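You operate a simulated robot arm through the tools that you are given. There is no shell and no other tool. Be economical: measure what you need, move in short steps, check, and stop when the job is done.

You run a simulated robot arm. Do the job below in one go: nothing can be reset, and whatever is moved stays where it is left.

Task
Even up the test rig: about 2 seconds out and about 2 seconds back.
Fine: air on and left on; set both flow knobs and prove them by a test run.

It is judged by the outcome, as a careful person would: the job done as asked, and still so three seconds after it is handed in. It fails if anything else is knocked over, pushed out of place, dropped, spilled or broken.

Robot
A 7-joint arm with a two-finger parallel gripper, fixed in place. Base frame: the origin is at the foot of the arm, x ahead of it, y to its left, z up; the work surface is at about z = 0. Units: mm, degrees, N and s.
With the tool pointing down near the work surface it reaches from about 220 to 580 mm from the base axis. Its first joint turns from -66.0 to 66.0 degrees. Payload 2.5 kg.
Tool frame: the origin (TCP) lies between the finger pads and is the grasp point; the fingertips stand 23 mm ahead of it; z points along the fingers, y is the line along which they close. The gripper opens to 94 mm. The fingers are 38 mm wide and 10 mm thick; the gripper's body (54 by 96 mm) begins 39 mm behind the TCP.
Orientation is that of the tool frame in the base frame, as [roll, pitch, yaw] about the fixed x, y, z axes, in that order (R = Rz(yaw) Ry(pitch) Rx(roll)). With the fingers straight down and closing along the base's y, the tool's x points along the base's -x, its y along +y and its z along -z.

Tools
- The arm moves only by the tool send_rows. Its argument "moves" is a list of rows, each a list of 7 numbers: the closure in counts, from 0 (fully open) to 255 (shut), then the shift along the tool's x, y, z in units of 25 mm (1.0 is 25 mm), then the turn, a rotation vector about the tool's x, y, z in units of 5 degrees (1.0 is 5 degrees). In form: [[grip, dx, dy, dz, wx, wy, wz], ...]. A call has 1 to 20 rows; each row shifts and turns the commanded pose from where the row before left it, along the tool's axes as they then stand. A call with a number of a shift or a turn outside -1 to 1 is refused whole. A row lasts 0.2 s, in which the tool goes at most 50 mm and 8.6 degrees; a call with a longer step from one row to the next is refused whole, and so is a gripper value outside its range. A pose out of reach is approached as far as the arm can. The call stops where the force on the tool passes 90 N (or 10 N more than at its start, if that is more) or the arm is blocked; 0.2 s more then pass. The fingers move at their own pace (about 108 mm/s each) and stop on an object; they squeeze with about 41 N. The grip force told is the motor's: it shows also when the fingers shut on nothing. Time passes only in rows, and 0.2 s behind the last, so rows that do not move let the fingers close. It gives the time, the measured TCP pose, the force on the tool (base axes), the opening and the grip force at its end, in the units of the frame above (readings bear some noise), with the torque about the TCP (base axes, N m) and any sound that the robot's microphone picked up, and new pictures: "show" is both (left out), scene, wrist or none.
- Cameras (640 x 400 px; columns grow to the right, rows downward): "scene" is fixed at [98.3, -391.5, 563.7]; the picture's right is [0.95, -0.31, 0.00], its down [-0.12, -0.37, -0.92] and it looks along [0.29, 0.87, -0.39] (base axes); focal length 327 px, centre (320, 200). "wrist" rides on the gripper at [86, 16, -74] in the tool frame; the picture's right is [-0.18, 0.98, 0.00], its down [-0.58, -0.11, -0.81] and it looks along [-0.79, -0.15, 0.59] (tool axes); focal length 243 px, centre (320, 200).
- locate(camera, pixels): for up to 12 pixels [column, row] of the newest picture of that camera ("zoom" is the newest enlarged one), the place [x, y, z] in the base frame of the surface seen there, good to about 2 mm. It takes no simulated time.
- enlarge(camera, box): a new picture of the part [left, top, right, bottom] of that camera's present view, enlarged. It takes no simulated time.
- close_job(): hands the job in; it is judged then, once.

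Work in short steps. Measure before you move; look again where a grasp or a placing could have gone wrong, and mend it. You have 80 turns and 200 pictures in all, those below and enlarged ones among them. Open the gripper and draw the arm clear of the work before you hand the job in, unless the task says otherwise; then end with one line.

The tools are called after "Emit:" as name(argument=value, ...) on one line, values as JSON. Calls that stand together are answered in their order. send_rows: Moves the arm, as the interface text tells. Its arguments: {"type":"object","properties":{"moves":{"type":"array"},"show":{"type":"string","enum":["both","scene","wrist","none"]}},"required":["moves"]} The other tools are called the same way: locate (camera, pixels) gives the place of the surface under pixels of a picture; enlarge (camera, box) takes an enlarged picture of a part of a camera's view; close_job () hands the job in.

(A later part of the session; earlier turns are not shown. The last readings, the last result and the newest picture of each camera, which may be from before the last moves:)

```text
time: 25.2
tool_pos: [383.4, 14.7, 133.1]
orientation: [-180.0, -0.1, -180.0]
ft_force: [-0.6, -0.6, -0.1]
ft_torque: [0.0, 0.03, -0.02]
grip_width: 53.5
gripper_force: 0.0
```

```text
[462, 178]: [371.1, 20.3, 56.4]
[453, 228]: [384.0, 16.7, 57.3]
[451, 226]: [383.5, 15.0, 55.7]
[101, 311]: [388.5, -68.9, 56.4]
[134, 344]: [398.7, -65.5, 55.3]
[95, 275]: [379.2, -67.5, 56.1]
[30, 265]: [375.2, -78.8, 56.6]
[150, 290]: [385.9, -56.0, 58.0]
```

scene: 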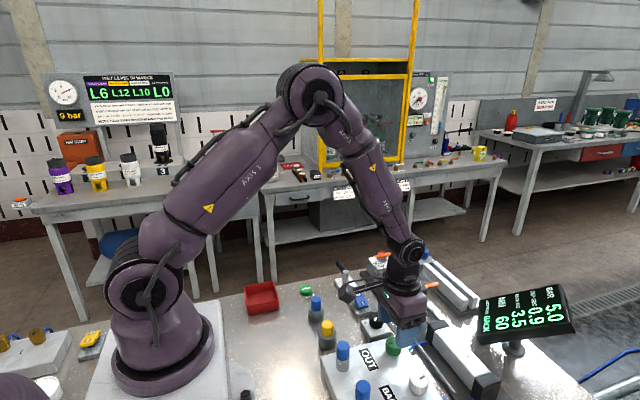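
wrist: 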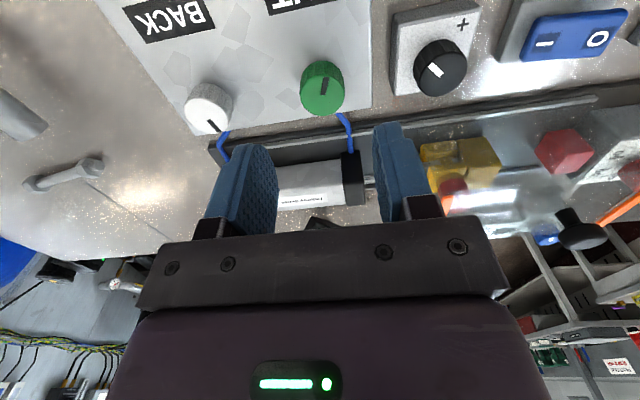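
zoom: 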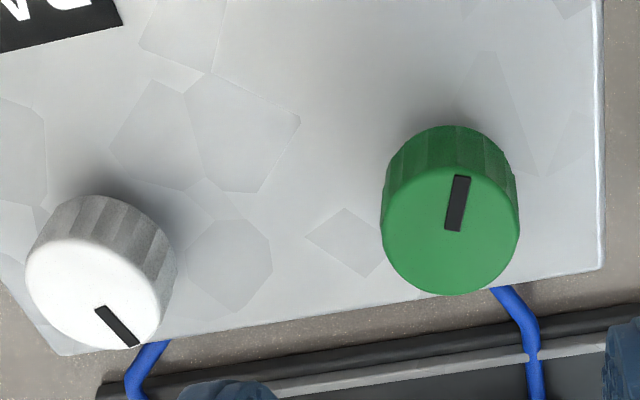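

Green pointer moved from about 180° to about 160° (some slip). Now the white BACK knob at (385,-67.5): grip it and turn counter-clockwise to open.

Emit:
send_rows(moves=[[110, -0.06, -0.83, 0, 0, 0, 0], [110, 0, -0.83, 0, 0, 0, 0], [110, 0, -0.83, 0, 0, 0, 0], [110, 0, -0.83, 0, 0, 0, 0], [110, 0, 0, 0.8, 0, 0, 0], [110, 0, 0, 0.8, 0, 0, 0], [110, 0, 0, 0, 0, 0, 0]], show="wrist")

Emit:
enlarge(camera="wrist", box=[200, 40, 440, 200])

```text
time: 26.8
tool_pos: [384.2, -69.9, 94.7]
orientation: [-179.9, 0.1, -179.9]
ft_force: [0.8, -0.3, -0.3]
ft_torque: [0.01, 0.0, 0.02]
grip_width: 53.4
gripper_force: 0.1
```

wrist: 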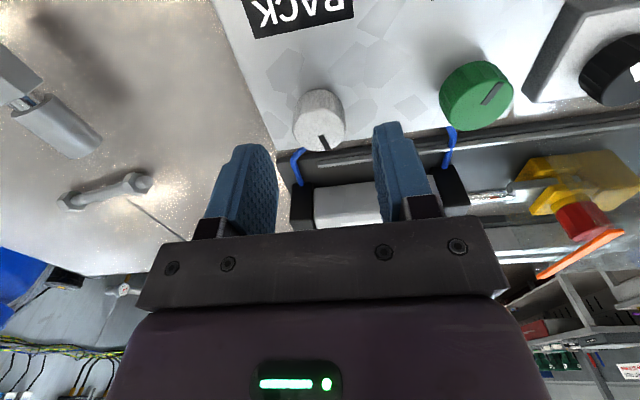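

```text
2.50 times, centred on (320, 120) of wrist
```

zoom: 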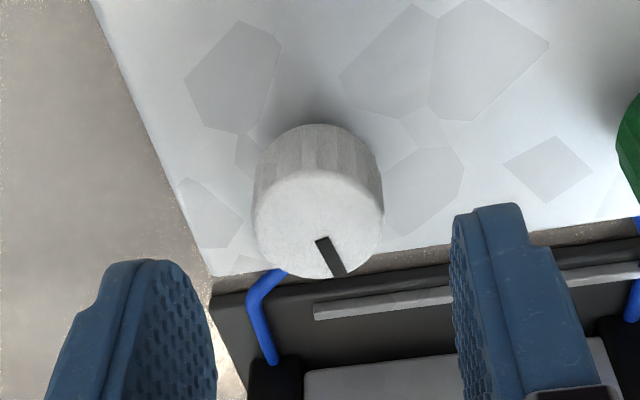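

Aligned. I descend, grip and turn -50° (counter-clockwise from above).

Emit:
send_rows(moves=[[110, 0, 0.06, 0.7, 0, 0, 0], [110, 0, 0, 0.7, 0, 0, 0], [200, 0, 0, 0, 0, 0, 0], [255, 0, 0, 0, 0, 0, 0], [255, 0, 0, 0, 0, 0, 0], [255, 0, 0, 0, 0, 0, -1], [255, 0, 0, 0, 0, 0, -1], [255, 0, 0, 0, 0, 0, -1], [255, 0, 0, 0, 0, 0, -1], [255, 0, 0, 0, 0, 0, -1], [255, 0, 0, 0, 0, 0, -1], [255, 0, 0, 0, 0, 0, -1], [255, 0, 0, 0, 0, 0, -1], [255, 0, 0, 0, 0, 0, -1], [255, 0, 0, 0, 0, 0, -1], [255, 0, 0, 0, 0, 0, 0]], show="wrist")

Emit:
enlarge(camera="wrist", box=[200, 60, 440, 220])

```text
time: 30.2
tool_pos: [385.2, -69.7, 58.0]
orientation: [-179.9, 0.0, -129.9]
ft_force: [15.7, -17.0, -19.6]
ft_torque: [0.44, 0.02, -0.32]
grip_width: 29.7
gripper_force: 45.2
```

wrist: 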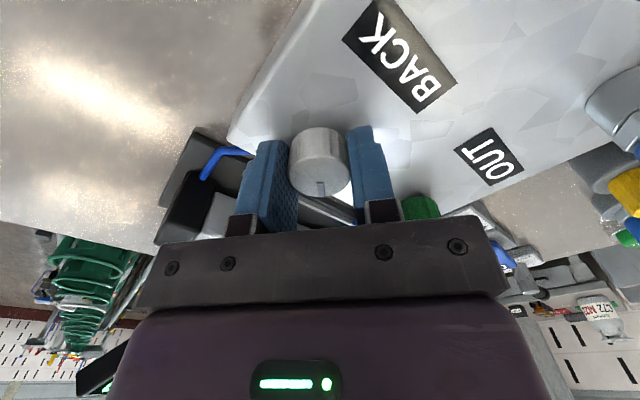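

```text
2.50 times, centred on (320, 140) of wrist
```

zoom: 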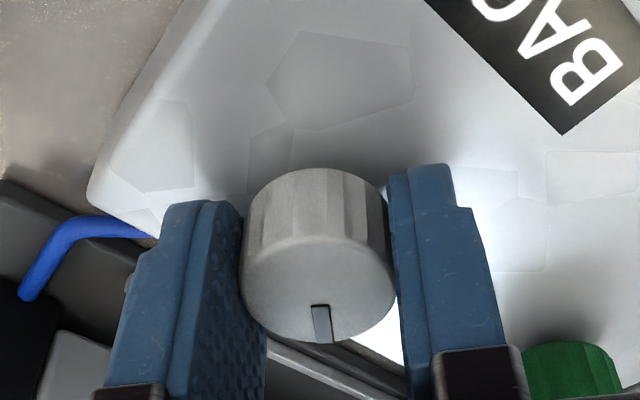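

The white knob turned ~35°. I release, lift, rotate back, and head to the TEST button.

Emit:
send_rows(moves=[[110, 0, 0, 0, 0, 0, 0], [110, 0, 0, 0, 0, 0, 0], [110, 0, 0, -0.8, 0, 0, 0], [110, 0, 0, -1, 0, 0, 0], [110, 0, 0, -1, 0, 0, 1], [110, 0, 0, 0, 0, 0, 1], [110, 0, 0, 0, 0, 0, 1], [110, 0, 0, 0, 0, 0, 1], [110, 0, 0, 0, 0, 0, 1], [110, 0, 0, 0, 0, 0, 1], [110, 0, 0, 0, 0, 0, 1], [110, 0, 0, 0, 0, 0, 1], [110, 0, 0, 0, 0, 0, 1], [110, 0, 0, 0, 0, 0, 1], [110, 0, 0, 0, 0, 0, 0]], show="wrist")

Emit:
enlarge(camera="wrist", box=[240, 20, 480, 180])

Emit:
enlarge(camera="scene", box=[380, 330, 440, 400])

```text
time: 33.4
tool_pos: [384.1, -67.9, 128.8]
orientation: [-180.0, 0.1, 179.9]
ft_force: [-0.5, -0.4, -0.7]
ft_torque: [0.0, 0.0, -0.02]
grip_width: 53.5
gripper_force: 0.1
```

wrist: 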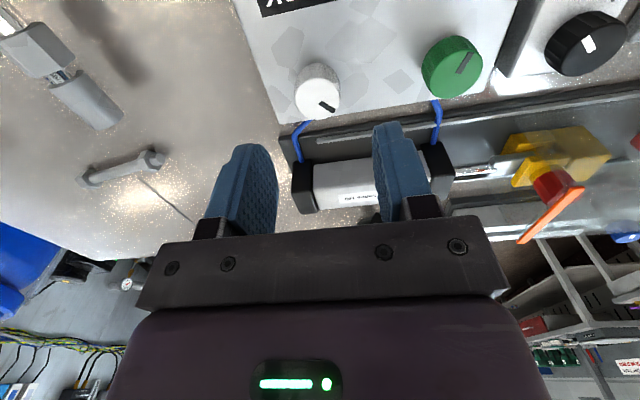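

```text
2.50 times, centred on (360, 100) of wrist
```

zoom: 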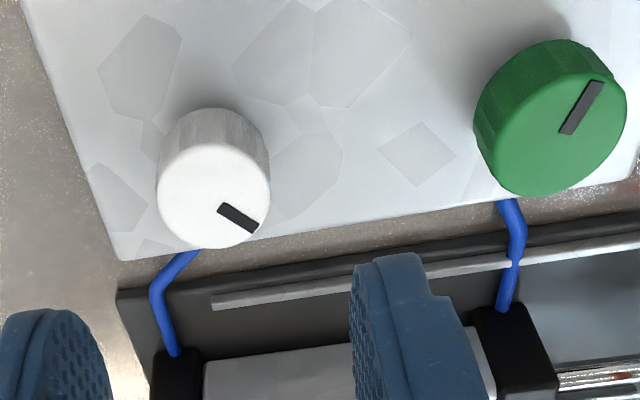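

```text
5.71 times, centred on (410, 365) of scene
```

zoom: 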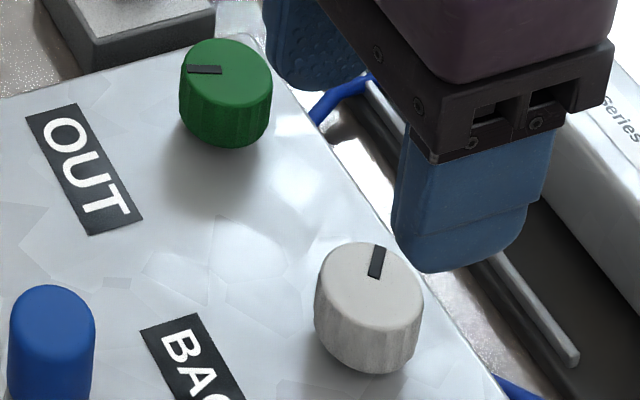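

White pointer has moved ~30° CCW. I go to TEST with closed fingers.

Emit:
send_rows(moves=[[255, 0.306, 0.954, 0, 0, 0, 0], [255, 0.306, 0.954, 0, 0, 0, 0], [255, 0.306, 0.954, 0, 0, 0, 0], [255, 0.306, 0.954, 0, 0, 0, 0], [255, 0.306, 0.954, 0, 0, 0, 0], [255, 0.306, 0.954, 0, 0, 0, 0], [255, 0.306, 0.954, 0, 0, 0, 0], [255, 0.306, 0.954, 0, 0, 0, 0], [255, 0.306, 0.954, 0, 0, 0, 0], [255, 0.306, 0.954, 0, 0, 0, 0], [255, 0.306, 0.954, 0, 0, 0, 0], [255, 0.306, 0.954, 0, 0, 0, 0], [255, 0.306, 0.954, 0, 0, 0, 0], [255, 0.306, 0.954, 0, 0, 0, 0], [255, 0, 0, 1, 0, 0, 0], [255, 0, 0, 1, 0, 0, 0], [255, 0, 0, 0.9, 0, 0, 0], [255, 0, 0, 0, 0, 0, 0]], show="none")

```text
time: 37.2
tool_pos: [275.3, 265.2, 56.5]
orientation: [180.0, 0.0, -179.9]
ft_force: [0.1, -0.1, 0.2]
ft_torque: [-0.01, 0.0, 0.05]
grip_width: 0.1
gripper_force: 41.2
```

Above the button (z 56). I press to z≈36, lift and wait.

Emit:
send_rows(moves=[[255, -0.08, 0.04, 0.5, 0, 0, 0], [255, 0, 0, 0.2, 0, 0, 0], [255, 0, 0, 0.2, 0, 0, 0], [255, 0, 0, 0, 0, 0, 0], [255, 0, 0, -0.9, 0, 0, 0], [255, 0, 0, -1, 0, 0, 0], [255, 0, 0, -1, 0, 0, 0], [255, 0, 0, -0.5, 0, 0, 0], [255, 0, 0, 0, 0, 0, 0], [255, 0, 0, 0, 0, 0, 0], [255, 0, 0, 0, 0, 0, 0], [255, 0, 0, 0, 0, 0, 0], [255, 0, 0, 0, 0, 0, 0], [255, 0, 0, 0, 0, 0, 0], [255, 0, 0, 0, 0, 0, 0], [255, 0, 0, 0, 0, 0, 0], [255, 0, 0, 0, 0, 0, 0], [255, 0, 0, 0, 0, 0, 0], [255, 0, 0, 0, 0, 0, 0], [255, 0, 0, 0, 0, 0, 0]], show="scene")

Emit:
enlarge(camera="scene", box=[360, 240, 600, 400])

```text
time: 41.4
tool_pos: [280.7, 266.3, 115.8]
orientation: [180.0, 0.0, -179.9]
ft_force: [0.1, -0.1, 0.9]
ft_torque: [0.04, 0.0, 0.04]
grip_width: 0.0
gripper_force: 40.9
heard: click
```

scene: 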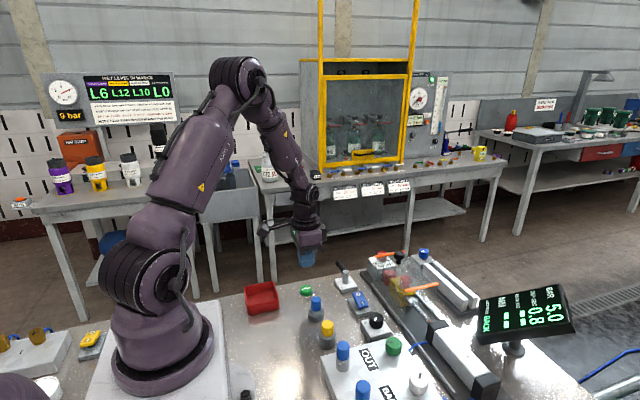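

```text
2.50 times, centred on (480, 320) of scene
```

zoom: 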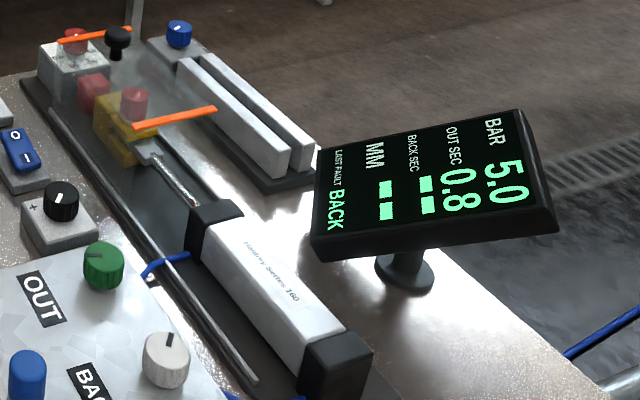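

OUT became 0.8 s. I wait for BACK while going back over the OUT knob.

Emit:
send_rows(moves=[[255, -0.35, -0.84, 0, 0, 0, 0], [255, -0.35, -0.84, 0, 0, 0, 0], [255, -0.35, -0.84, 0, 0, 0, 0], [255, -0.35, -0.84, 0, 0, 0, 0], [255, -0.35, -0.84, 0, 0, 0, 0], [255, -0.35, -0.84, 0, 0, 0, 0], [255, -0.35, -0.84, 0, 0, 0, 0], [110, -0.35, -0.84, 0, 0, 0, 0], [110, -0.35, -0.84, 0, 0, 0, 0], [110, -0.35, -0.84, 0, 0, 0, 0], [110, -0.35, -0.84, 0, 0, 0, 0], [110, -0.35, -0.84, 0, 0, 0, 0], [110, 0, 0, 0, 0, 0, 0], [110, 0, 0, 0, 0, 0, 0], [110, 0, 0, 0, 0, 0, 0], [110, 0, 0, 0, 0, 0, 0], [110, 0, 0, 0, 0, 0, 0], [110, 0, 0, 0, 0, 0, 0], [110, 0, 0, 0, 0, 0, 0], [110, 0, 0, 0, 0, 0, 0]], show="both")

Emit:
enlarge(camera="scene", box=[460, 270, 600, 360])

Emit:
enlarge(camera="wrist", box=[150, 20, 390, 180])

```text
time: 45.6
tool_pos: [384.9, 13.1, 120.5]
orientation: [180.0, 0.0, -180.0]
ft_force: [-0.1, -0.1, 0.5]
ft_torque: [0.02, -0.01, -0.02]
grip_width: 53.2
gripper_force: 0.1
```

scene: 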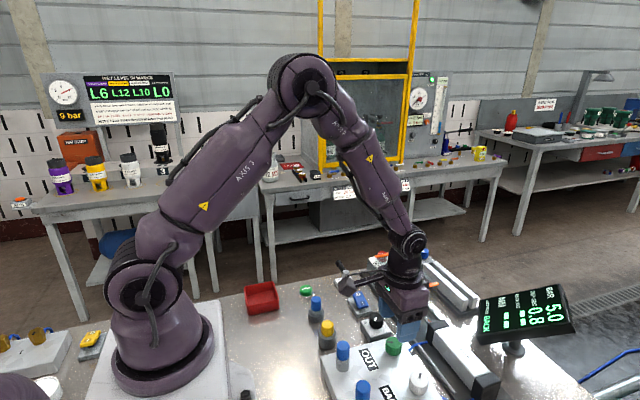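
wrist: 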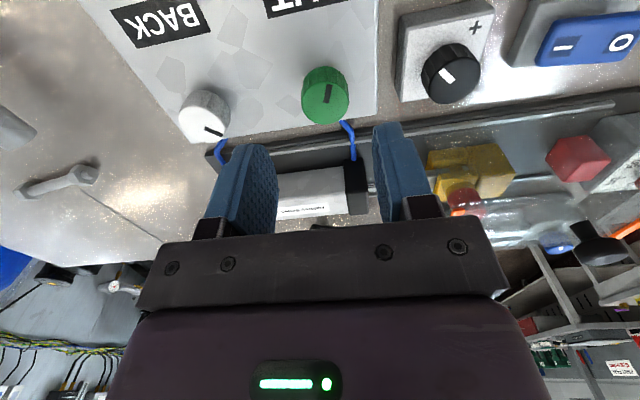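

```text
4.44 times, centred on (530, 315) of scene
```

zoom: 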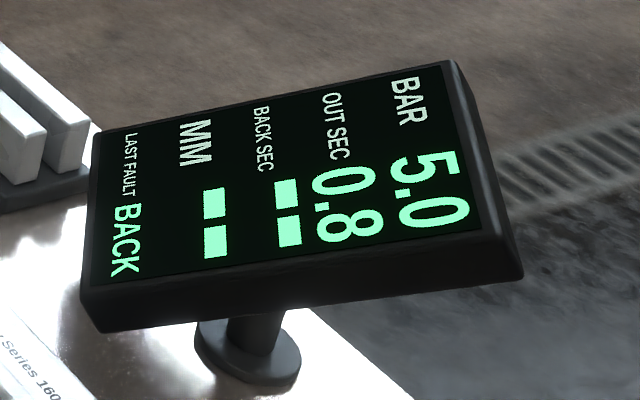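

```text
2.50 times, centred on (270, 100) of wrist
```

zoom: 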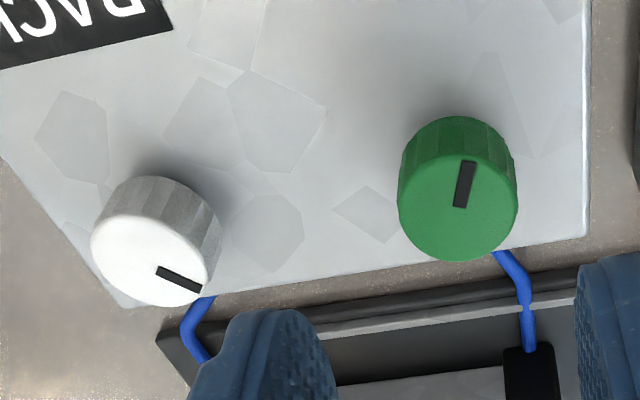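

BACK is now slower (>5 s) and OUT faster, so clockwise opens these valves: I turn green CCW. I pre-rotate +40°, then descend and grip.

Emit:
send_rows(moves=[[110, 0, 0.06, 0, 0, 0, 1], [110, 0, 0, 0, 0, 0, 1], [110, 0, 0, 0, 0, 0, 1], [110, 0, 0, 0, 0, 0, 1], [110, 0, 0, 0, 0, 0, 1], [110, 0, 0, 0, 0, 0, 1], [110, 0, 0, 0, 0, 0, 1], [110, 0, 0, 0, 0, 0, 1], [110, 0, 0, 0.8, 0, 0, 0], [110, 0, 0, 0.8, 0, 0, 0], [110, 0, 0, 0.8, 0, 0, 0], [110, 0, 0, 0, 0, 0, 0], [255, 0, 0, 0, 0, 0, 0], [255, 0, 0, 0, 0, 0, 0], [255, 0, 0, 0, 0, 0, 0]], show="both")

Emit:
enlarge(camera="wrist", box=[200, 60, 440, 220])

Emit:
enlarge(camera="scene", box=[460, 270, 600, 360])

```text
time: 48.8
tool_pos: [384.9, 16.1, 56.5]
orientation: [180.0, 0.0, 140.0]
ft_force: [-0.3, -4.7, -5.2]
ft_torque: [0.35, 0.24, 0.01]
grip_width: 29.4
gripper_force: 45.0
```

scene: 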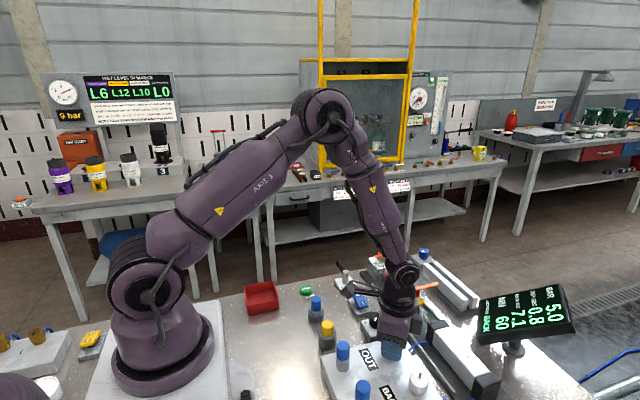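
wrist: 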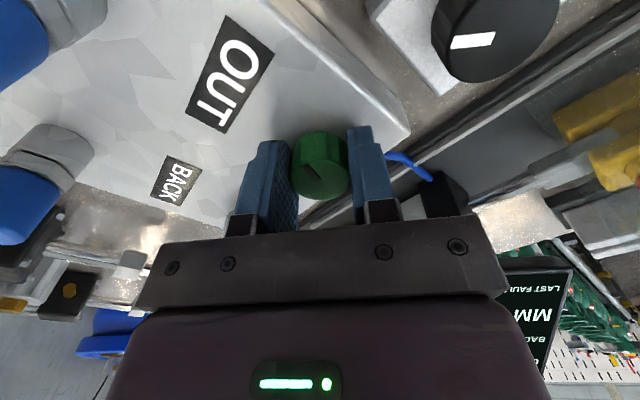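

```text
2.50 times, centred on (320, 140) of wrist
```

zoom: 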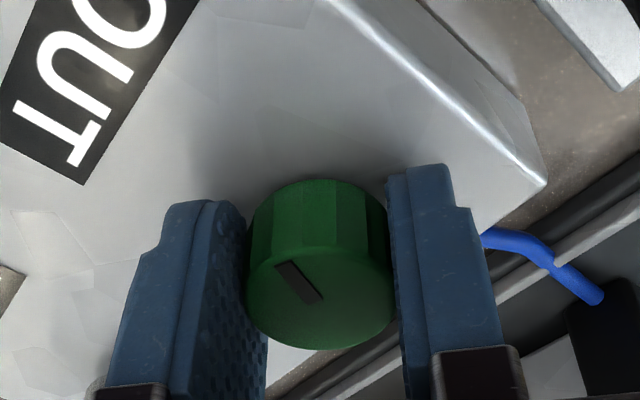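

```text
4.44 times, centred on (530, 315) of scene
```

zoom: 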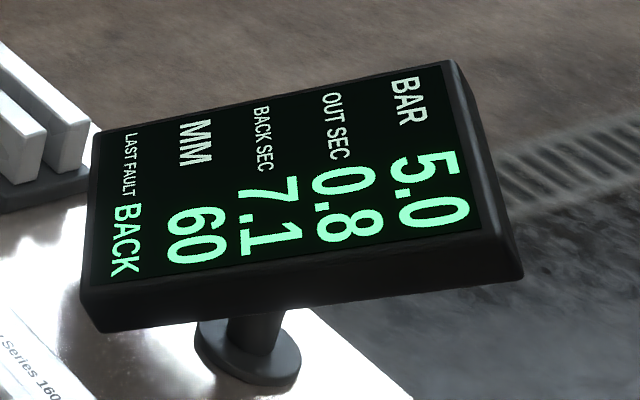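

BACK 7.1 s. Roughly time∝1/opening, so OUT needs ~100° CCW. I turn -80° with this grip first.

Emit:
send_rows(moves=[[255, 0, 0, 0, 0, 0, -1], [255, 0, 0, 0, 0, 0, -1], [255, 0, 0, 0, 0, 0, -1], [255, 0, 0, 0, 0, 0, -1], [255, 0, 0, 0, 0, 0, -1], [255, 0, 0, 0, 0, 0, -1], [255, 0, 0, 0, 0, 0, -1], [255, 0, 0, 0, 0, 0, -1], [255, 0, 0, 0, 0, 0, -1], [255, 0, 0, 0, 0, 0, -1], [255, 0, 0, 0, 0, 0, -1], [255, 0, 0, 0, 0, 0, -1], [255, 0, 0, 0, 0, 0, -1], [255, 0, 0, 0, 0, 0, -1], [255, 0, 0, 0, 0, 0, -1], [255, 0, 0, 0, 0, 0, -1], [255, 0, 0, 0, 0, 0, 0]], show="wrist")

Emit:
enlarge(camera="wrist", box=[200, 60, 440, 220])

```text
time: 52.4
tool_pos: [384.9, 15.3, 58.6]
orientation: [-180.0, -0.1, -139.9]
ft_force: [1.2, -15.2, -31.6]
ft_torque: [-0.43, 0.54, -0.05]
grip_width: 28.8
gripper_force: 44.6
```

wrist: 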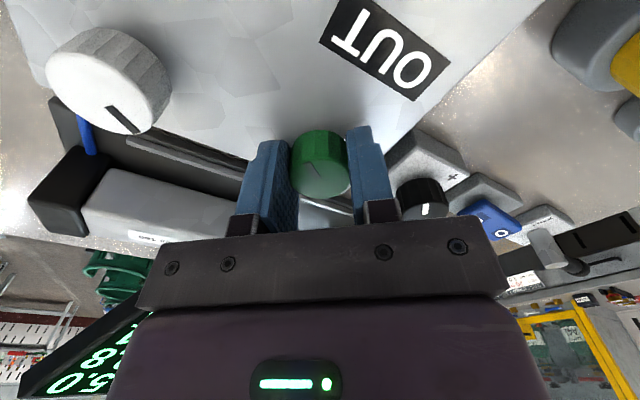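

```text
2.50 times, centred on (320, 140) of wrist
```

zoom: 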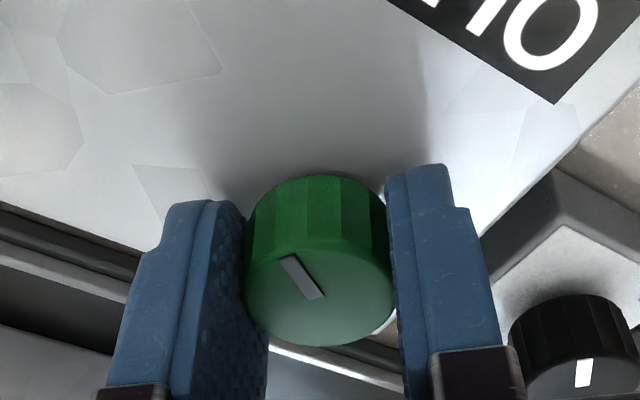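

The knob followed almost exactly (~75°). I continue 25° more, then release and lift.

Emit:
send_rows(moves=[[255, 0, 0, 0, 0, 0, -1], [255, 0, 0, 0, 0, 0, -1], [255, 0, 0, 0, 0, 0, -1], [255, 0, 0, 0, 0, 0, -1], [255, 0, 0, 0, 0, 0, -1], [255, 0, 0, 0, 0, 0, 0], [110, 0, 0, 0, 0, 0, 0], [110, 0, 0, 0, 0, 0, 0], [110, 0, 0, -0.8, 0, 0, 0], [110, 0, 0, -1, 0, 0, 0], [110, 0, 0, -1, 0, 0, 1], [110, 0, 0, 0, 0, 0, 1], [110, 0, 0, 0, 0, 0, 1], [110, 0, 0, 0, 0, 0, 1], [110, 0, 0, 0, 0, 0, 1], [110, 0, 0, 0, 0, 0, 1], [110, 0, 0, 0, 0, 0, 1], [110, 0, 0, 0, 0, 0, 1], [110, 0, 0, 0, 0, 0, 1], [110, 0, 0, 0, 0, 0, 0]], show="wrist")

Emit:
enlarge(camera="wrist", box=[150, 20, 390, 180])

```text
time: 56.6
tool_pos: [385.5, 16.1, 128.6]
orientation: [180.0, -0.1, -160.2]
ft_force: [-0.7, 0.0, 0.4]
ft_torque: [0.01, 0.01, 0.02]
grip_width: 53.4
gripper_force: 0.0
```

wrist: 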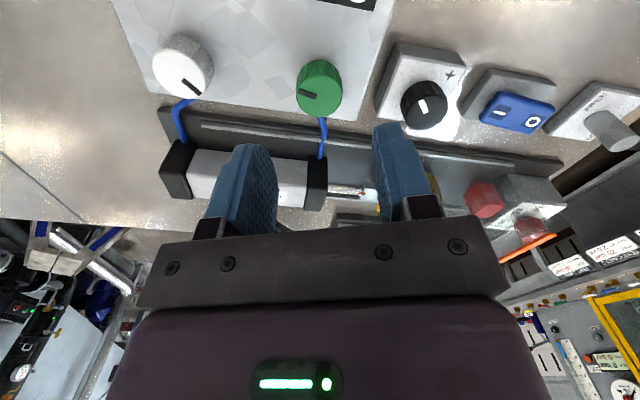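

```text
2.50 times, centred on (270, 100) of wrist
```

zoom: 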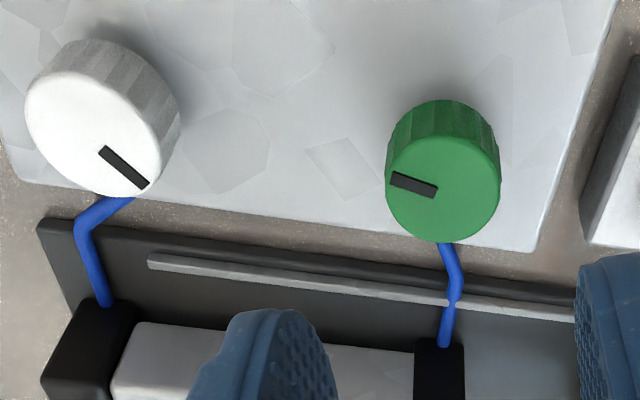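

Emit:
locate(camera="zoom", pixels=[[391, 179], [435, 190], [442, 192], [102, 149], [147, 187], [98, 135]])

```text
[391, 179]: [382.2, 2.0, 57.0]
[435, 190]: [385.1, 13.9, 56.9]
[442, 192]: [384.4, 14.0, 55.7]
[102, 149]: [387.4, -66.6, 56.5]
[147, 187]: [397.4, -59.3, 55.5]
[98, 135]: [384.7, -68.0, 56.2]
```

Green pointer now ≈258° (97° CCW). White pointer ≈32°; it needs about 57° CW. I move to it and grip.

Emit:
send_rows(moves=[[110, 0.295, -0.782, 0, 0, 0, 0], [110, 0.295, -0.782, 0, 0, 0, 0], [110, 0.295, -0.782, 0, 0, 0, 0], [110, 0.295, -0.782, 0, 0, 0, 0], [110, 0, 0, 1, 0, 0, 0], [110, 0, 0, 1, 0, 0, 0], [110, 0, 0, 0.8, 0, 0, 0], [110, 0, 0, 0, 0, 0, 0], [255, 0, 0, 0, 0, 0, 0], [255, 0, 0, 0, 0, 0, 0], [255, 0, 0, 0, 0, 0, 0]], show="wrist")

```text
time: 59.0
tool_pos: [387.5, -69.3, 56.5]
orientation: [-179.6, -0.1, -160.2]
ft_force: [17.8, -26.9, -19.1]
ft_torque: [0.49, 0.1, 0.07]
grip_width: 29.7
gripper_force: 44.4
```

wrist: 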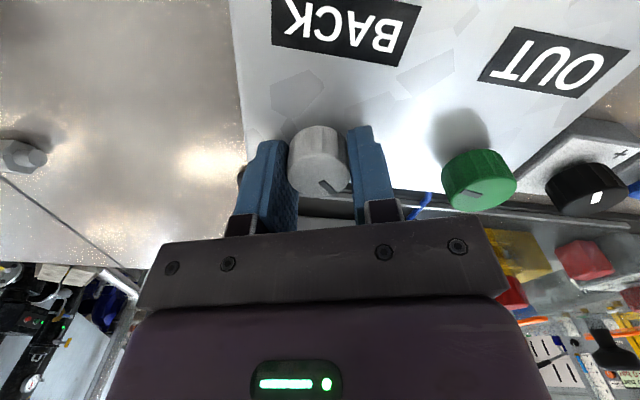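

Gripped, with some side load; I relieve it by 2 mm and turn +65° (clockwise).

Emit:
send_rows(moves=[[255, 0, -0.08, 0, 0, 0, 1], [255, 0, 0, 0, 0, 0, 1], [255, 0, 0, 0, 0, 0, 1], [255, 0, 0, 0, 0, 0, 1], [255, 0, 0, 0, 0, 0, 1], [255, 0, 0, 0, 0, 0, 1], [255, 0, 0, 0, 0, 0, 1], [255, 0, 0, 0, 0, 0, 1], [255, 0, 0, 0, 0, 0, 1], [255, 0, 0, 0, 0, 0, 1], [255, 0, 0, 0, 0, 0, 1], [255, 0, 0, 0, 0, 0, 1], [255, 0, 0, 0, 0, 0, 1], [255, 0, 0, 0, 0, 0, 0]], show="wrist")

Emit:
enlarge(camera="wrist", box=[200, 60, 440, 220])

```text
time: 62.0
tool_pos: [384.6, -69.1, 58.6]
orientation: [-179.9, 0.1, 135.0]
ft_force: [7.4, -14.3, -22.1]
ft_torque: [-0.45, -0.74, -0.04]
grip_width: 29.0
gripper_force: 45.6
```

wrist: 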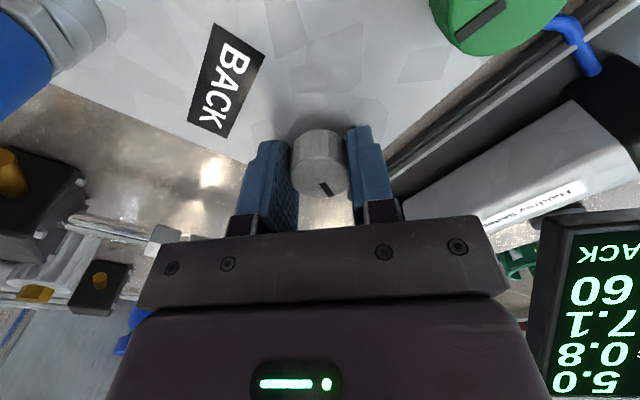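

```text
2.50 times, centred on (320, 140) of wrist
```

zoom: 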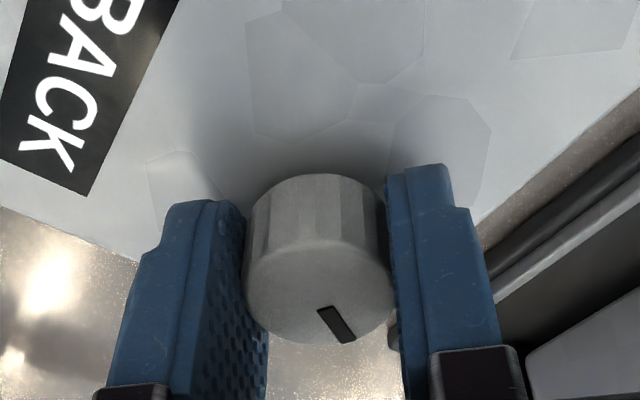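

I release, lift and restore the wrist, then check the pointers.

Emit:
send_rows(moves=[[110, 0, 0, 0, 0, 0, 0], [110, 0, 0, 0, 0, 0, 0], [110, 0, 0, -0.8, 0, 0, 0], [110, 0, 0, -1, 0, 0, 0], [110, 0, 0, -1, 0, 0, -1], [110, 0, 0, 0, 0, 0, -1], [110, 0, 0, 0, 0, 0, -1], [110, 0, 0, 0, 0, 0, -1], [110, 0, 0, 0, 0, 0, -1], [110, 0, 0, 0, 0, 0, -1], [110, 0, 0, 0, 0, 0, -1], [110, 0, 0, 0, 0, 0, -1], [110, 0, 0, 0, 0, 0, -1], [110, 0, 0, 0, 0, 0, 0]], show="wrist")

Emit:
enlarge(camera="wrist", box=[240, 20, 480, 180])

```text
time: 65.0
tool_pos: [386.0, -70.1, 127.2]
orientation: [-180.0, 0.0, -179.8]
ft_force: [0.2, 0.0, -0.2]
ft_torque: [-0.01, 0.01, 0.0]
grip_width: 53.6
gripper_force: 0.0
```

wrist: 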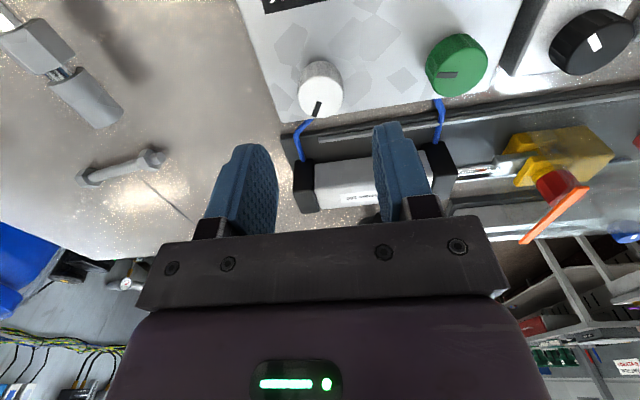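

```text
2.50 times, centred on (360, 100) of wrist
```

zoom: 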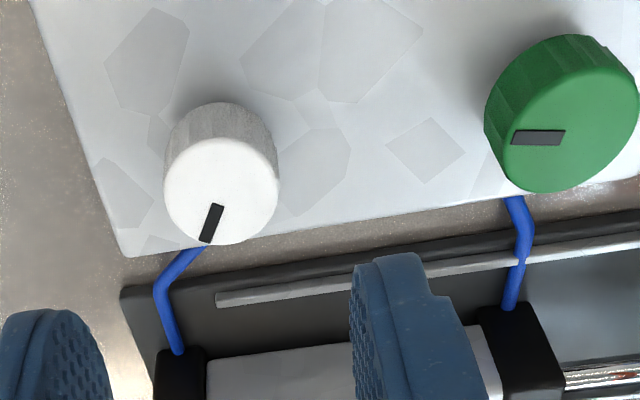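

Both knobs are repositioned. Now to TEST for the next run.

Emit:
locate(camera="zoom", pixels=[[219, 206], [205, 240], [514, 138], [563, 137], [222, 190]])

Emit:
send_rows(moves=[[255, 0.306, 0.96, 0, 0, 0, 0], [255, 0.306, 0.96, 0, 0, 0, 0], [255, 0.306, 0.96, 0, 0, 0, 0], [255, 0.306, 0.96, 0, 0, 0, 0], [255, 0.306, 0.96, 0, 0, 0, 0], [255, 0.306, 0.96, 0, 0, 0, 0], [255, 0.306, 0.96, 0, 0, 0, 0], [255, 0.306, 0.96, 0, 0, 0, 0], [255, 0.306, 0.96, 0, 0, 0, 0], [255, 0.306, 0.96, 0, 0, 0, 0], [255, 0.306, 0.96, 0, 0, 0, 0], [255, 0.306, 0.96, 0, 0, 0, 0], [255, 0.306, 0.96, 0, 0, 0, 0], [255, 0.306, 0.96, 0, 0, 0, 0], [255, 0, 0, 1, 0, 0, 0], [255, 0, 0, 1, 0, 0, 0], [255, 0, 0, 0.85, 0, 0, 0], [255, 0, 0, 0, 0, 0, 0]], show="none")

```text
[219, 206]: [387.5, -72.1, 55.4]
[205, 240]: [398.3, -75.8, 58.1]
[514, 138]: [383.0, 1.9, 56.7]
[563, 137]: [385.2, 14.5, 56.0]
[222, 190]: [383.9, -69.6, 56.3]
```

```text
time: 68.8
tool_pos: [278.1, 265.5, 57.6]
orientation: [-180.0, 0.0, 180.0]
ft_force: [0.6, 1.2, -0.5]
ft_torque: [-0.01, 0.01, -0.01]
grip_width: 0.1
gripper_force: 40.9
```

White pointer ≈ -24°. I press TEST and wait.

Emit:
send_rows(moves=[[255, 0, 0, 0.5, 0, 0, 0], [255, 0, 0, 0.2, 0, 0, 0], [255, 0, 0, 0.2, 0, 0, 0], [255, 0, 0, 0, 0, 0, 0], [255, 0, 0, -0.9, 0, 0, 0], [255, 0, 0, -1, 0, 0, 0], [255, 0, 0, -1, 0, 0, 0], [255, 0, 0, 0, 0, 0, 0], [255, 0, 0, 0, 0, 0, 0], [255, 0, 0, 0, 0, 0, 0], [255, 0, 0, 0, 0, 0, 0], [255, 0, 0, 0, 0, 0, 0], [255, 0, 0, 0, 0, 0, 0], [255, 0, 0, 0, 0, 0, 0], [255, 0, 0, 0, 0, 0, 0], [255, 0, 0, 0, 0, 0, 0], [255, 0, 0, 0, 0, 0, 0], [255, 0, 0, 0, 0, 0, 0], [255, 0, 0, 0, 0, 0, 0], [255, 0, 0, 0, 0, 0, 0]], show="none")

Emit:
send_rows(moves=[[255, 0, 0, 0, 0, 0, 0], [255, 0, 0, 0, 0, 0, 0], [255, 0, 0, 0, 0, 0, 0], [255, 0, 0, 0, 0, 0, 0], [255, 0, 0, 0, 0, 0, 0], [255, 0, 0, 0, 0, 0, 0], [255, 0, 0, 0, 0, 0, 0], [255, 0, 0, 0, 0, 0, 0], [255, 0, 0, 0, 0, 0, 0], [255, 0, 0, 0, 0, 0, 0]], show="scene")

Emit:
enlarge(camera="scene", box=[460, 270, 600, 360])

```text
time: 73.0
tool_pos: [278.4, 267.4, 107.4]
orientation: [180.0, -0.1, 179.9]
ft_force: [-0.6, 0.0, -0.4]
ft_torque: [-0.01, 0.0, -0.01]
grip_width: 0.0
gripper_force: 41.1
heard: click
```

```text
time: 75.2
tool_pos: [278.2, 267.9, 106.8]
orientation: [-179.9, -0.1, 180.0]
ft_force: [0.5, -0.4, -0.4]
ft_torque: [0.02, 0.02, -0.01]
grip_width: 0.3
gripper_force: 41.1
```

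scene: 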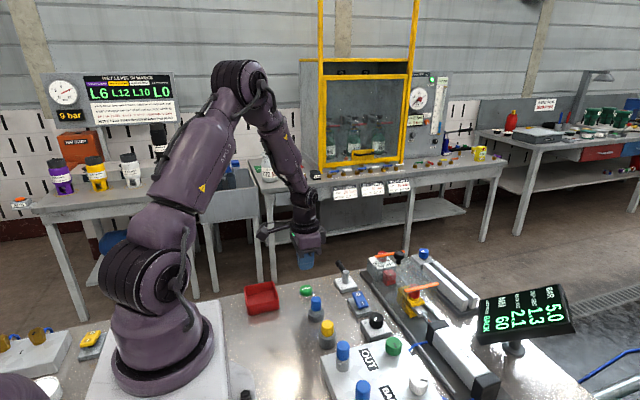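

```text
4.44 times, centred on (530, 315) of scene
```

zoom: 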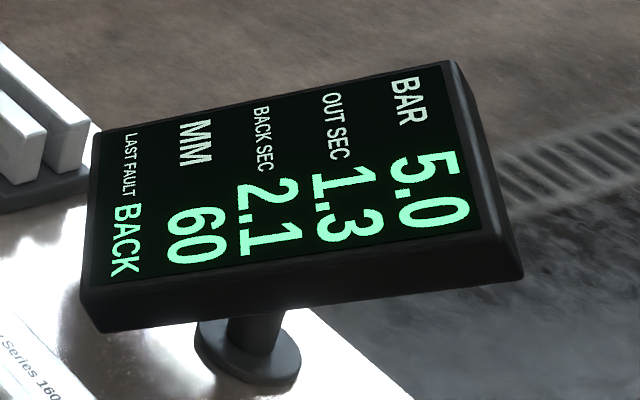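

OUT 1.3, BACK 2.1. BACK is fine; green needs ~55° more CCW. I go to it pre-rotated +30°.

Emit:
send_rows(moves=[[255, -0.355, -0.842, -0.8, 0, 0, 0], [255, -0.355, -0.842, 0, 0, 0, 0], [255, -0.355, -0.842, 0, 0, 0, 0], [255, -0.355, -0.842, 0, 0, 0, 0], [255, -0.355, -0.842, 0, 0, 0, 0], [255, -0.355, -0.842, 0, 0, 0, 0], [255, -0.355, -0.842, 0, 0, 0, 0], [110, -0.355, -0.842, 0, 0, 0, 0], [110, -0.355, -0.842, 0, 0, 0, 0], [110, -0.355, -0.842, 0, 0, 0, 0], [110, -0.355, -0.842, 0, 0, 0, 0], [110, -0.355, -0.842, 0, 0, 0, 0], [110, 0, 0, 0, 0, 0, 1], [110, 0, 0, 0, 0, 0, 1], [110, 0, 0, 0, 0, 0, 1], [110, 0, 0, 0, 0, 0, 1], [110, 0, 0, 0, 0, 0, 1], [110, 0, 0, 0, 0, 0, 1], [110, 0, 0, 0, 0, 0, 0]], show="wrist")

```text
time: 79.2
tool_pos: [383.9, 12.1, 126.7]
orientation: [180.0, 0.0, 149.9]
ft_force: [-0.6, 0.0, -0.1]
ft_torque: [-0.02, 0.0, 0.01]
grip_width: 53.5
gripper_force: 0.0
```

wrist: 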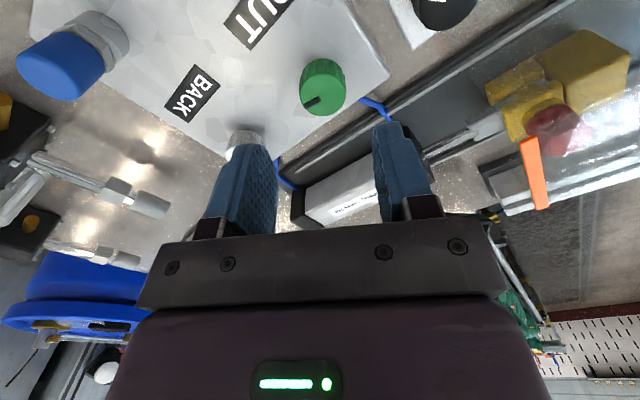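

Aligned within ~3 mm; I correct, descend, grip.

Emit:
send_rows(moves=[[110, 0, 0.1, 0.9, 0, 0, 0], [110, 0, 0, 0.9, 0, 0, 0], [110, 0, 0, 0.9, 0, 0, 0], [110, 0, 0, 0, 0, 0, 0], [255, 0, 0, 0, 0, 0, 0], [255, 0, 0, 0, 0, 0, 0], [255, 0, 0, 0, 0, 0, 0], [255, 0, 0, 0, 0, 0, -1], [255, 0, 0, 0, 0, 0, -1], [255, 0, 0, 0, 0, 0, -1], [255, 0, 0, 0, 0, 0, -1], [255, 0, 0, 0, 0, 0, -1], [255, 0, 0, 0, 0, 0, -1], [255, 0, 0, 0, 0, 0, -1], [255, 0, 0, 0, 0, 0, -1], [255, 0, 0, 0, 0, 0, -1], [255, 0, 0, 0, 0, 0, -1], [255, 0, 0, 0, 0, 0, -1], [255, 0, 0, 0, 0, 0, -1], [255, 0, 0, 0, 0, 0, 0]], show="wrist")

Emit:
send_rows(moves=[[110, 0, 0, 0, 0, 0, 0], [110, 0, 0, 0, 0, 0, 0], [110, 0, 0, -0.8, 0, 0, 0], [110, 0, 0, -1, 0, 0, 0], [110, 0, 0, -1, 0, 0, 1], [110, 0, 0, 0, 0, 0, 1], [110, 0, 0, 0, 0, 0, 1], [110, 0, 0, 0, 0, 0, 1], [110, 0, 0, 0, 0, 0, 1], [110, 0, 0, 0, 0, 0, 1], [110, 0, 0, 0, 0, 0, 0]], show="wrist")

Emit:
enlarge(camera="wrist", box=[150, 20, 390, 180])

```text
time: 83.4
tool_pos: [385.2, 16.5, 60.5]
orientation: [-179.9, 0.1, -149.8]
ft_force: [-7.7, 4.0, 36.1]
ft_torque: [-0.19, 0.41, -0.03]
grip_width: 28.7
gripper_force: 44.7
```

wrist: 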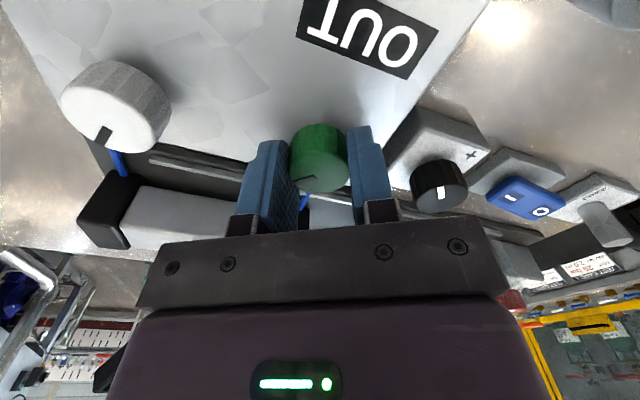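

```text
time: 85.8
tool_pos: [386.3, 15.4, 129.2]
orientation: [179.9, 0.0, 179.9]
ft_force: [-0.3, -0.2, 0.7]
ft_torque: [-0.02, -0.01, -0.02]
grip_width: 53.4
gripper_force: 0.1
```

wrist: 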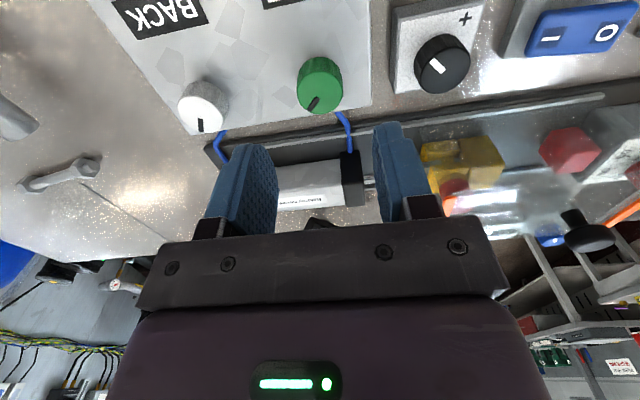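

```text
2.50 times, centred on (270, 100) of wrist
```

zoom: 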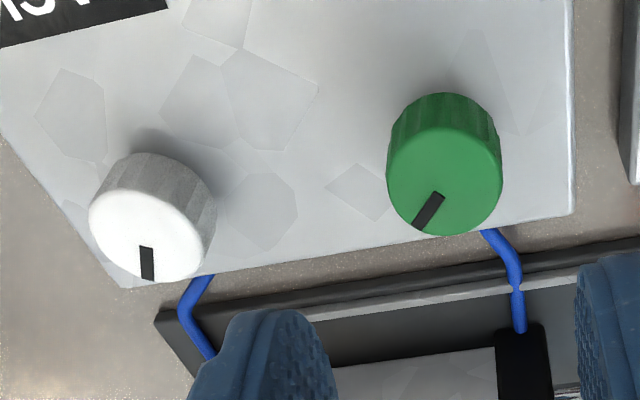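

The green pointer turned on as planned. I go to TEST and run again.

Emit:
send_rows(moves=[[255, 0.394, 0.911, 0, 0, 0, 0], [255, 0.394, 0.911, 0, 0, 0, 0], [255, 0.394, 0.911, 0, 0, 0, 0], [255, 0.394, 0.911, 0, 0, 0, 0], [255, 0.394, 0.911, 0, 0, 0, 0], [255, 0.394, 0.911, 0, 0, 0, 0], [255, 0.394, 0.911, 0, 0, 0, 0], [255, 0.394, 0.911, 0, 0, 0, 0], [255, 0.394, 0.911, 0, 0, 0, 0], [255, 0.394, 0.911, 0, 0, 0, 0], [255, 0.394, 0.911, 0, 0, 0, 0], [255, 0, 0, 1, 0, 0, 0], [255, 0, 0, 1, 0, 0, 0], [255, 0, 0, 0.87, 0, 0, 0], [255, 0, 0, 0, 0, 0, 0]], show="none")

```text
time: 89.0
tool_pos: [278.6, 267.7, 57.9]
orientation: [-180.0, 0.0, 179.9]
ft_force: [-0.6, 0.3, -0.1]
ft_torque: [0.05, -0.01, -0.01]
grip_width: 0.0
gripper_force: 41.3
```

In place; press and wait.

Emit:
send_rows(moves=[[255, 0, 0, 0.5, 0, 0, 0], [255, 0, 0, 0.2, 0, 0, 0], [255, 0, 0, 0.2, 0, 0, 0], [255, 0, 0, 0, 0, 0, 0], [255, 0, 0, -0.9, 0, 0, 0], [255, 0, 0, -1, 0, 0, 0], [255, 0, 0, -1, 0, 0, 0], [255, 0, 0, 0, 0, 0, 0], [255, 0, 0, 0, 0, 0, 0], [255, 0, 0, 0, 0, 0, 0], [255, 0, 0, 0, 0, 0, 0], [255, 0, 0, 0, 0, 0, 0], [255, 0, 0, 0, 0, 0, 0], [255, 0, 0, 0, 0, 0, 0], [255, 0, 0, 0, 0, 0, 0], [255, 0, 0, 0, 0, 0, 0], [255, 0, 0, 0, 0, 0, 0], [255, 0, 0, 0, 0, 0, 0], [255, 0, 0, 0, 0, 0, 0], [255, 0, 0, 0, 0, 0, 0]], show="none")

Emit:
send_rows(moves=[[255, 0, 0, 0, 0, 0, 0], [255, 0, 0, 0, 0, 0, 0], [255, 0, 0, 0, 0, 0, 0], [255, 0, 0, 0, 0, 0, 0], [255, 0, 0, 0, 0, 0, 0], [255, 0, 0, 0, 0, 0, 0], [255, 0, 0, 0, 0, 0, 0], [255, 0, 0, 0, 0, 0, 0], [255, 0, 0, 0, 0, 0, 0], [255, 0, 0, 0, 0, 0, 0], [255, 0, 0, 0, 0, 0, 0], [255, 0, 0, 0, 0, 0, 0]], show="scene")

Emit:
enlarge(camera="scene", box=[460, 270, 600, 360])

```text
time: 93.2
tool_pos: [278.4, 263.8, 108.3]
orientation: [-179.9, -0.1, -179.9]
ft_force: [-0.6, -0.2, -0.5]
ft_torque: [-0.03, 0.02, 0.04]
grip_width: 0.1
gripper_force: 41.5
heard: click
```

```text
time: 95.8
tool_pos: [276.8, 264.2, 108.2]
orientation: [180.0, -0.1, -179.9]
ft_force: [0.2, -1.3, -0.8]
ft_torque: [0.0, 0.03, 0.0]
grip_width: 0.0
gripper_force: 40.4
```

scene: 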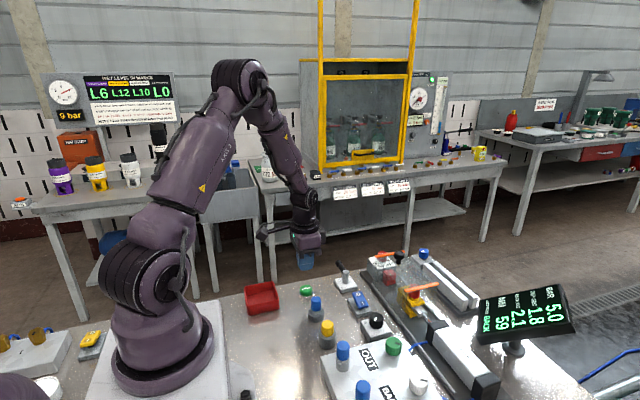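

```text
4.44 times, centred on (530, 315) of scene
```

zoom: 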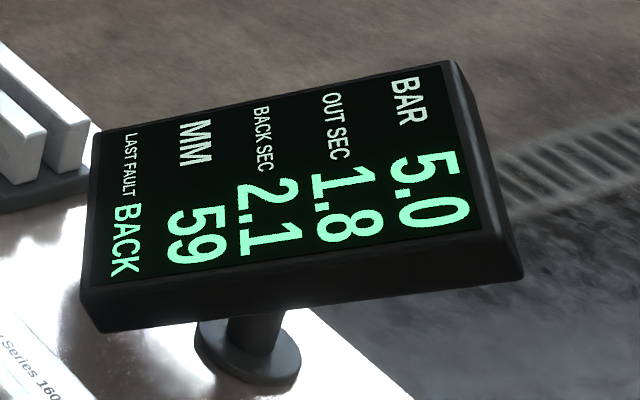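

1.8 / 2.1 s: close, but I trim green ~11° more CCW for evenness. Going to the knob.

Emit:
send_rows(moves=[[255, -0.36, -0.83, -0.8, 0, 0, 0], [255, -0.36, -0.83, 0, 0, 0, 0], [255, -0.36, -0.83, 0, 0, 0, 0], [255, -0.36, -0.83, 0, 0, 0, 0], [255, -0.36, -0.83, 0, 0, 0, 0], [255, -0.36, -0.83, 0, 0, 0, 0], [255, -0.36, -0.83, 0, 0, 0, 0], [110, -0.36, -0.83, 0, 0, 0, 0], [110, -0.36, -0.83, 0, 0, 0, 0], [110, -0.36, -0.83, 0, 0, 0, 0], [110, -0.36, -0.83, 0, 0, 0, 0], [110, -0.36, -0.83, 0, 0, 0, 0], [110, 0, 0, 0, 0, 0, 0]], show="wrist")

Emit:
enlarge(camera="wrist", box=[150, 20, 390, 180])

```text
time: 98.6
tool_pos: [384.9, 16.5, 125.6]
orientation: [-180.0, 0.0, -179.9]
ft_force: [0.4, -0.3, 0.2]
ft_torque: [0.03, 0.02, -0.05]
grip_width: 53.5
gripper_force: 0.2
```

wrist: 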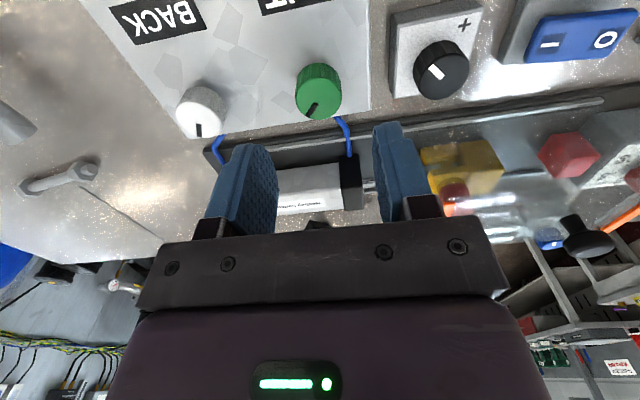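

```text
2.50 times, centred on (270, 100) of wrist
```

zoom: 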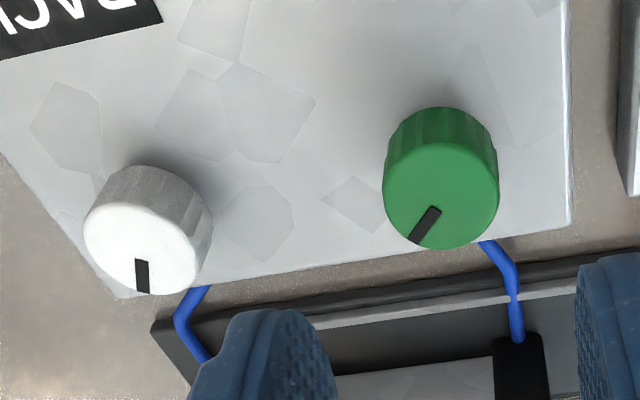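

Descend, grip, turn -18°, release, lift and compare the pointer.

Emit:
send_rows(moves=[[110, 0, -0.02, 0.9, 0, 0, 0], [110, 0, 0, 0.9, 0, 0, 0], [110, 0, 0, 0.87, 0, 0, 0], [110, 0, 0, 0, 0, 0, 0], [255, 0, 0, 0, 0, 0, 0], [255, 0, 0, 0, 0, 0, 0], [255, 0, 0, 0, 0, 0, 0], [255, 0, 0, 0, 0, 0, -0.9], [255, 0, 0, 0, 0, 0, -0.9], [255, 0, 0, 0, 0, 0, -0.9], [255, 0, 0, 0, 0, 0, -0.9], [255, 0, 0, 0, 0, 0, 0], [110, 0, 0, 0, 0, 0, 0], [110, 0, 0, 0, 0, 0, 0], [110, 0, 0, -0.87, 0, 0, 0], [110, 0, 0, -0.9, 0, 0, 0.9], [110, 0, 0, -0.9, 0, 0, 0.9], [110, 0, 0, 0, 0, 0, 0.9], [110, 0, 0, 0, 0, 0, 0.9], [110, 0, 0, 0, 0, 0, 0]], show="wrist")

Emit:
enlarge(camera="wrist", box=[150, 20, 390, 180])

```text
time: 102.8
tool_pos: [386.6, 17.1, 127.9]
orientation: [180.0, 0.0, 180.0]
ft_force: [0.7, 0.7, -0.2]
ft_torque: [0.0, 0.01, 0.02]
grip_width: 53.2
gripper_force: 0.0
```

wrist: 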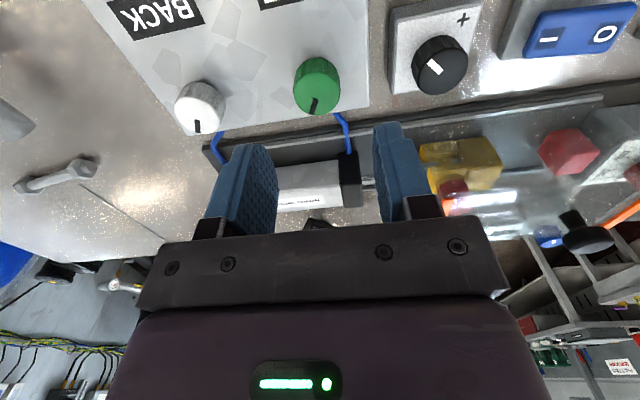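

```text
2.50 times, centred on (270, 100) of wrist
```

zoom: 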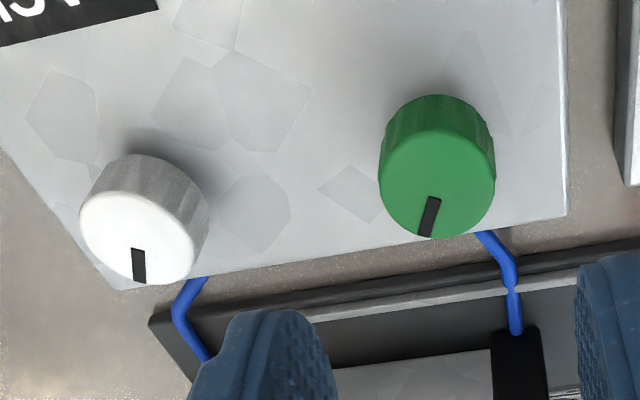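

The pointer moved ~15° CCW. Back to TEST for the proving run.

Emit:
send_rows(moves=[[255, 0.394, 0.908, 0, 0, 0, 0], [255, 0.394, 0.908, 0, 0, 0, 0], [255, 0.394, 0.908, 0, 0, 0, 0], [255, 0.394, 0.908, 0, 0, 0, 0], [255, 0.394, 0.908, 0, 0, 0, 0], [255, 0.394, 0.908, 0, 0, 0, 0], [255, 0.394, 0.908, 0, 0, 0, 0], [255, 0.394, 0.908, 0, 0, 0, 0], [255, 0.394, 0.908, 0, 0, 0, 0], [255, 0.394, 0.908, 0, 0, 0, 0], [255, 0.394, 0.908, 0, 0, 0, 0], [255, 0, 0, 1, 0, 0, 0], [255, 0, 0, 1, 0, 0, 0], [255, 0, 0, 0.83, 0, 0, 0], [255, 0, 0, 0, 0, 0, 0]], show="none")

```text
time: 106.0
tool_pos: [277.8, 265.0, 56.6]
orientation: [-179.9, 0.1, 180.0]
ft_force: [-0.6, -0.2, 0.5]
ft_torque: [-0.02, 0.0, -0.01]
grip_width: 0.0
gripper_force: 40.8
```

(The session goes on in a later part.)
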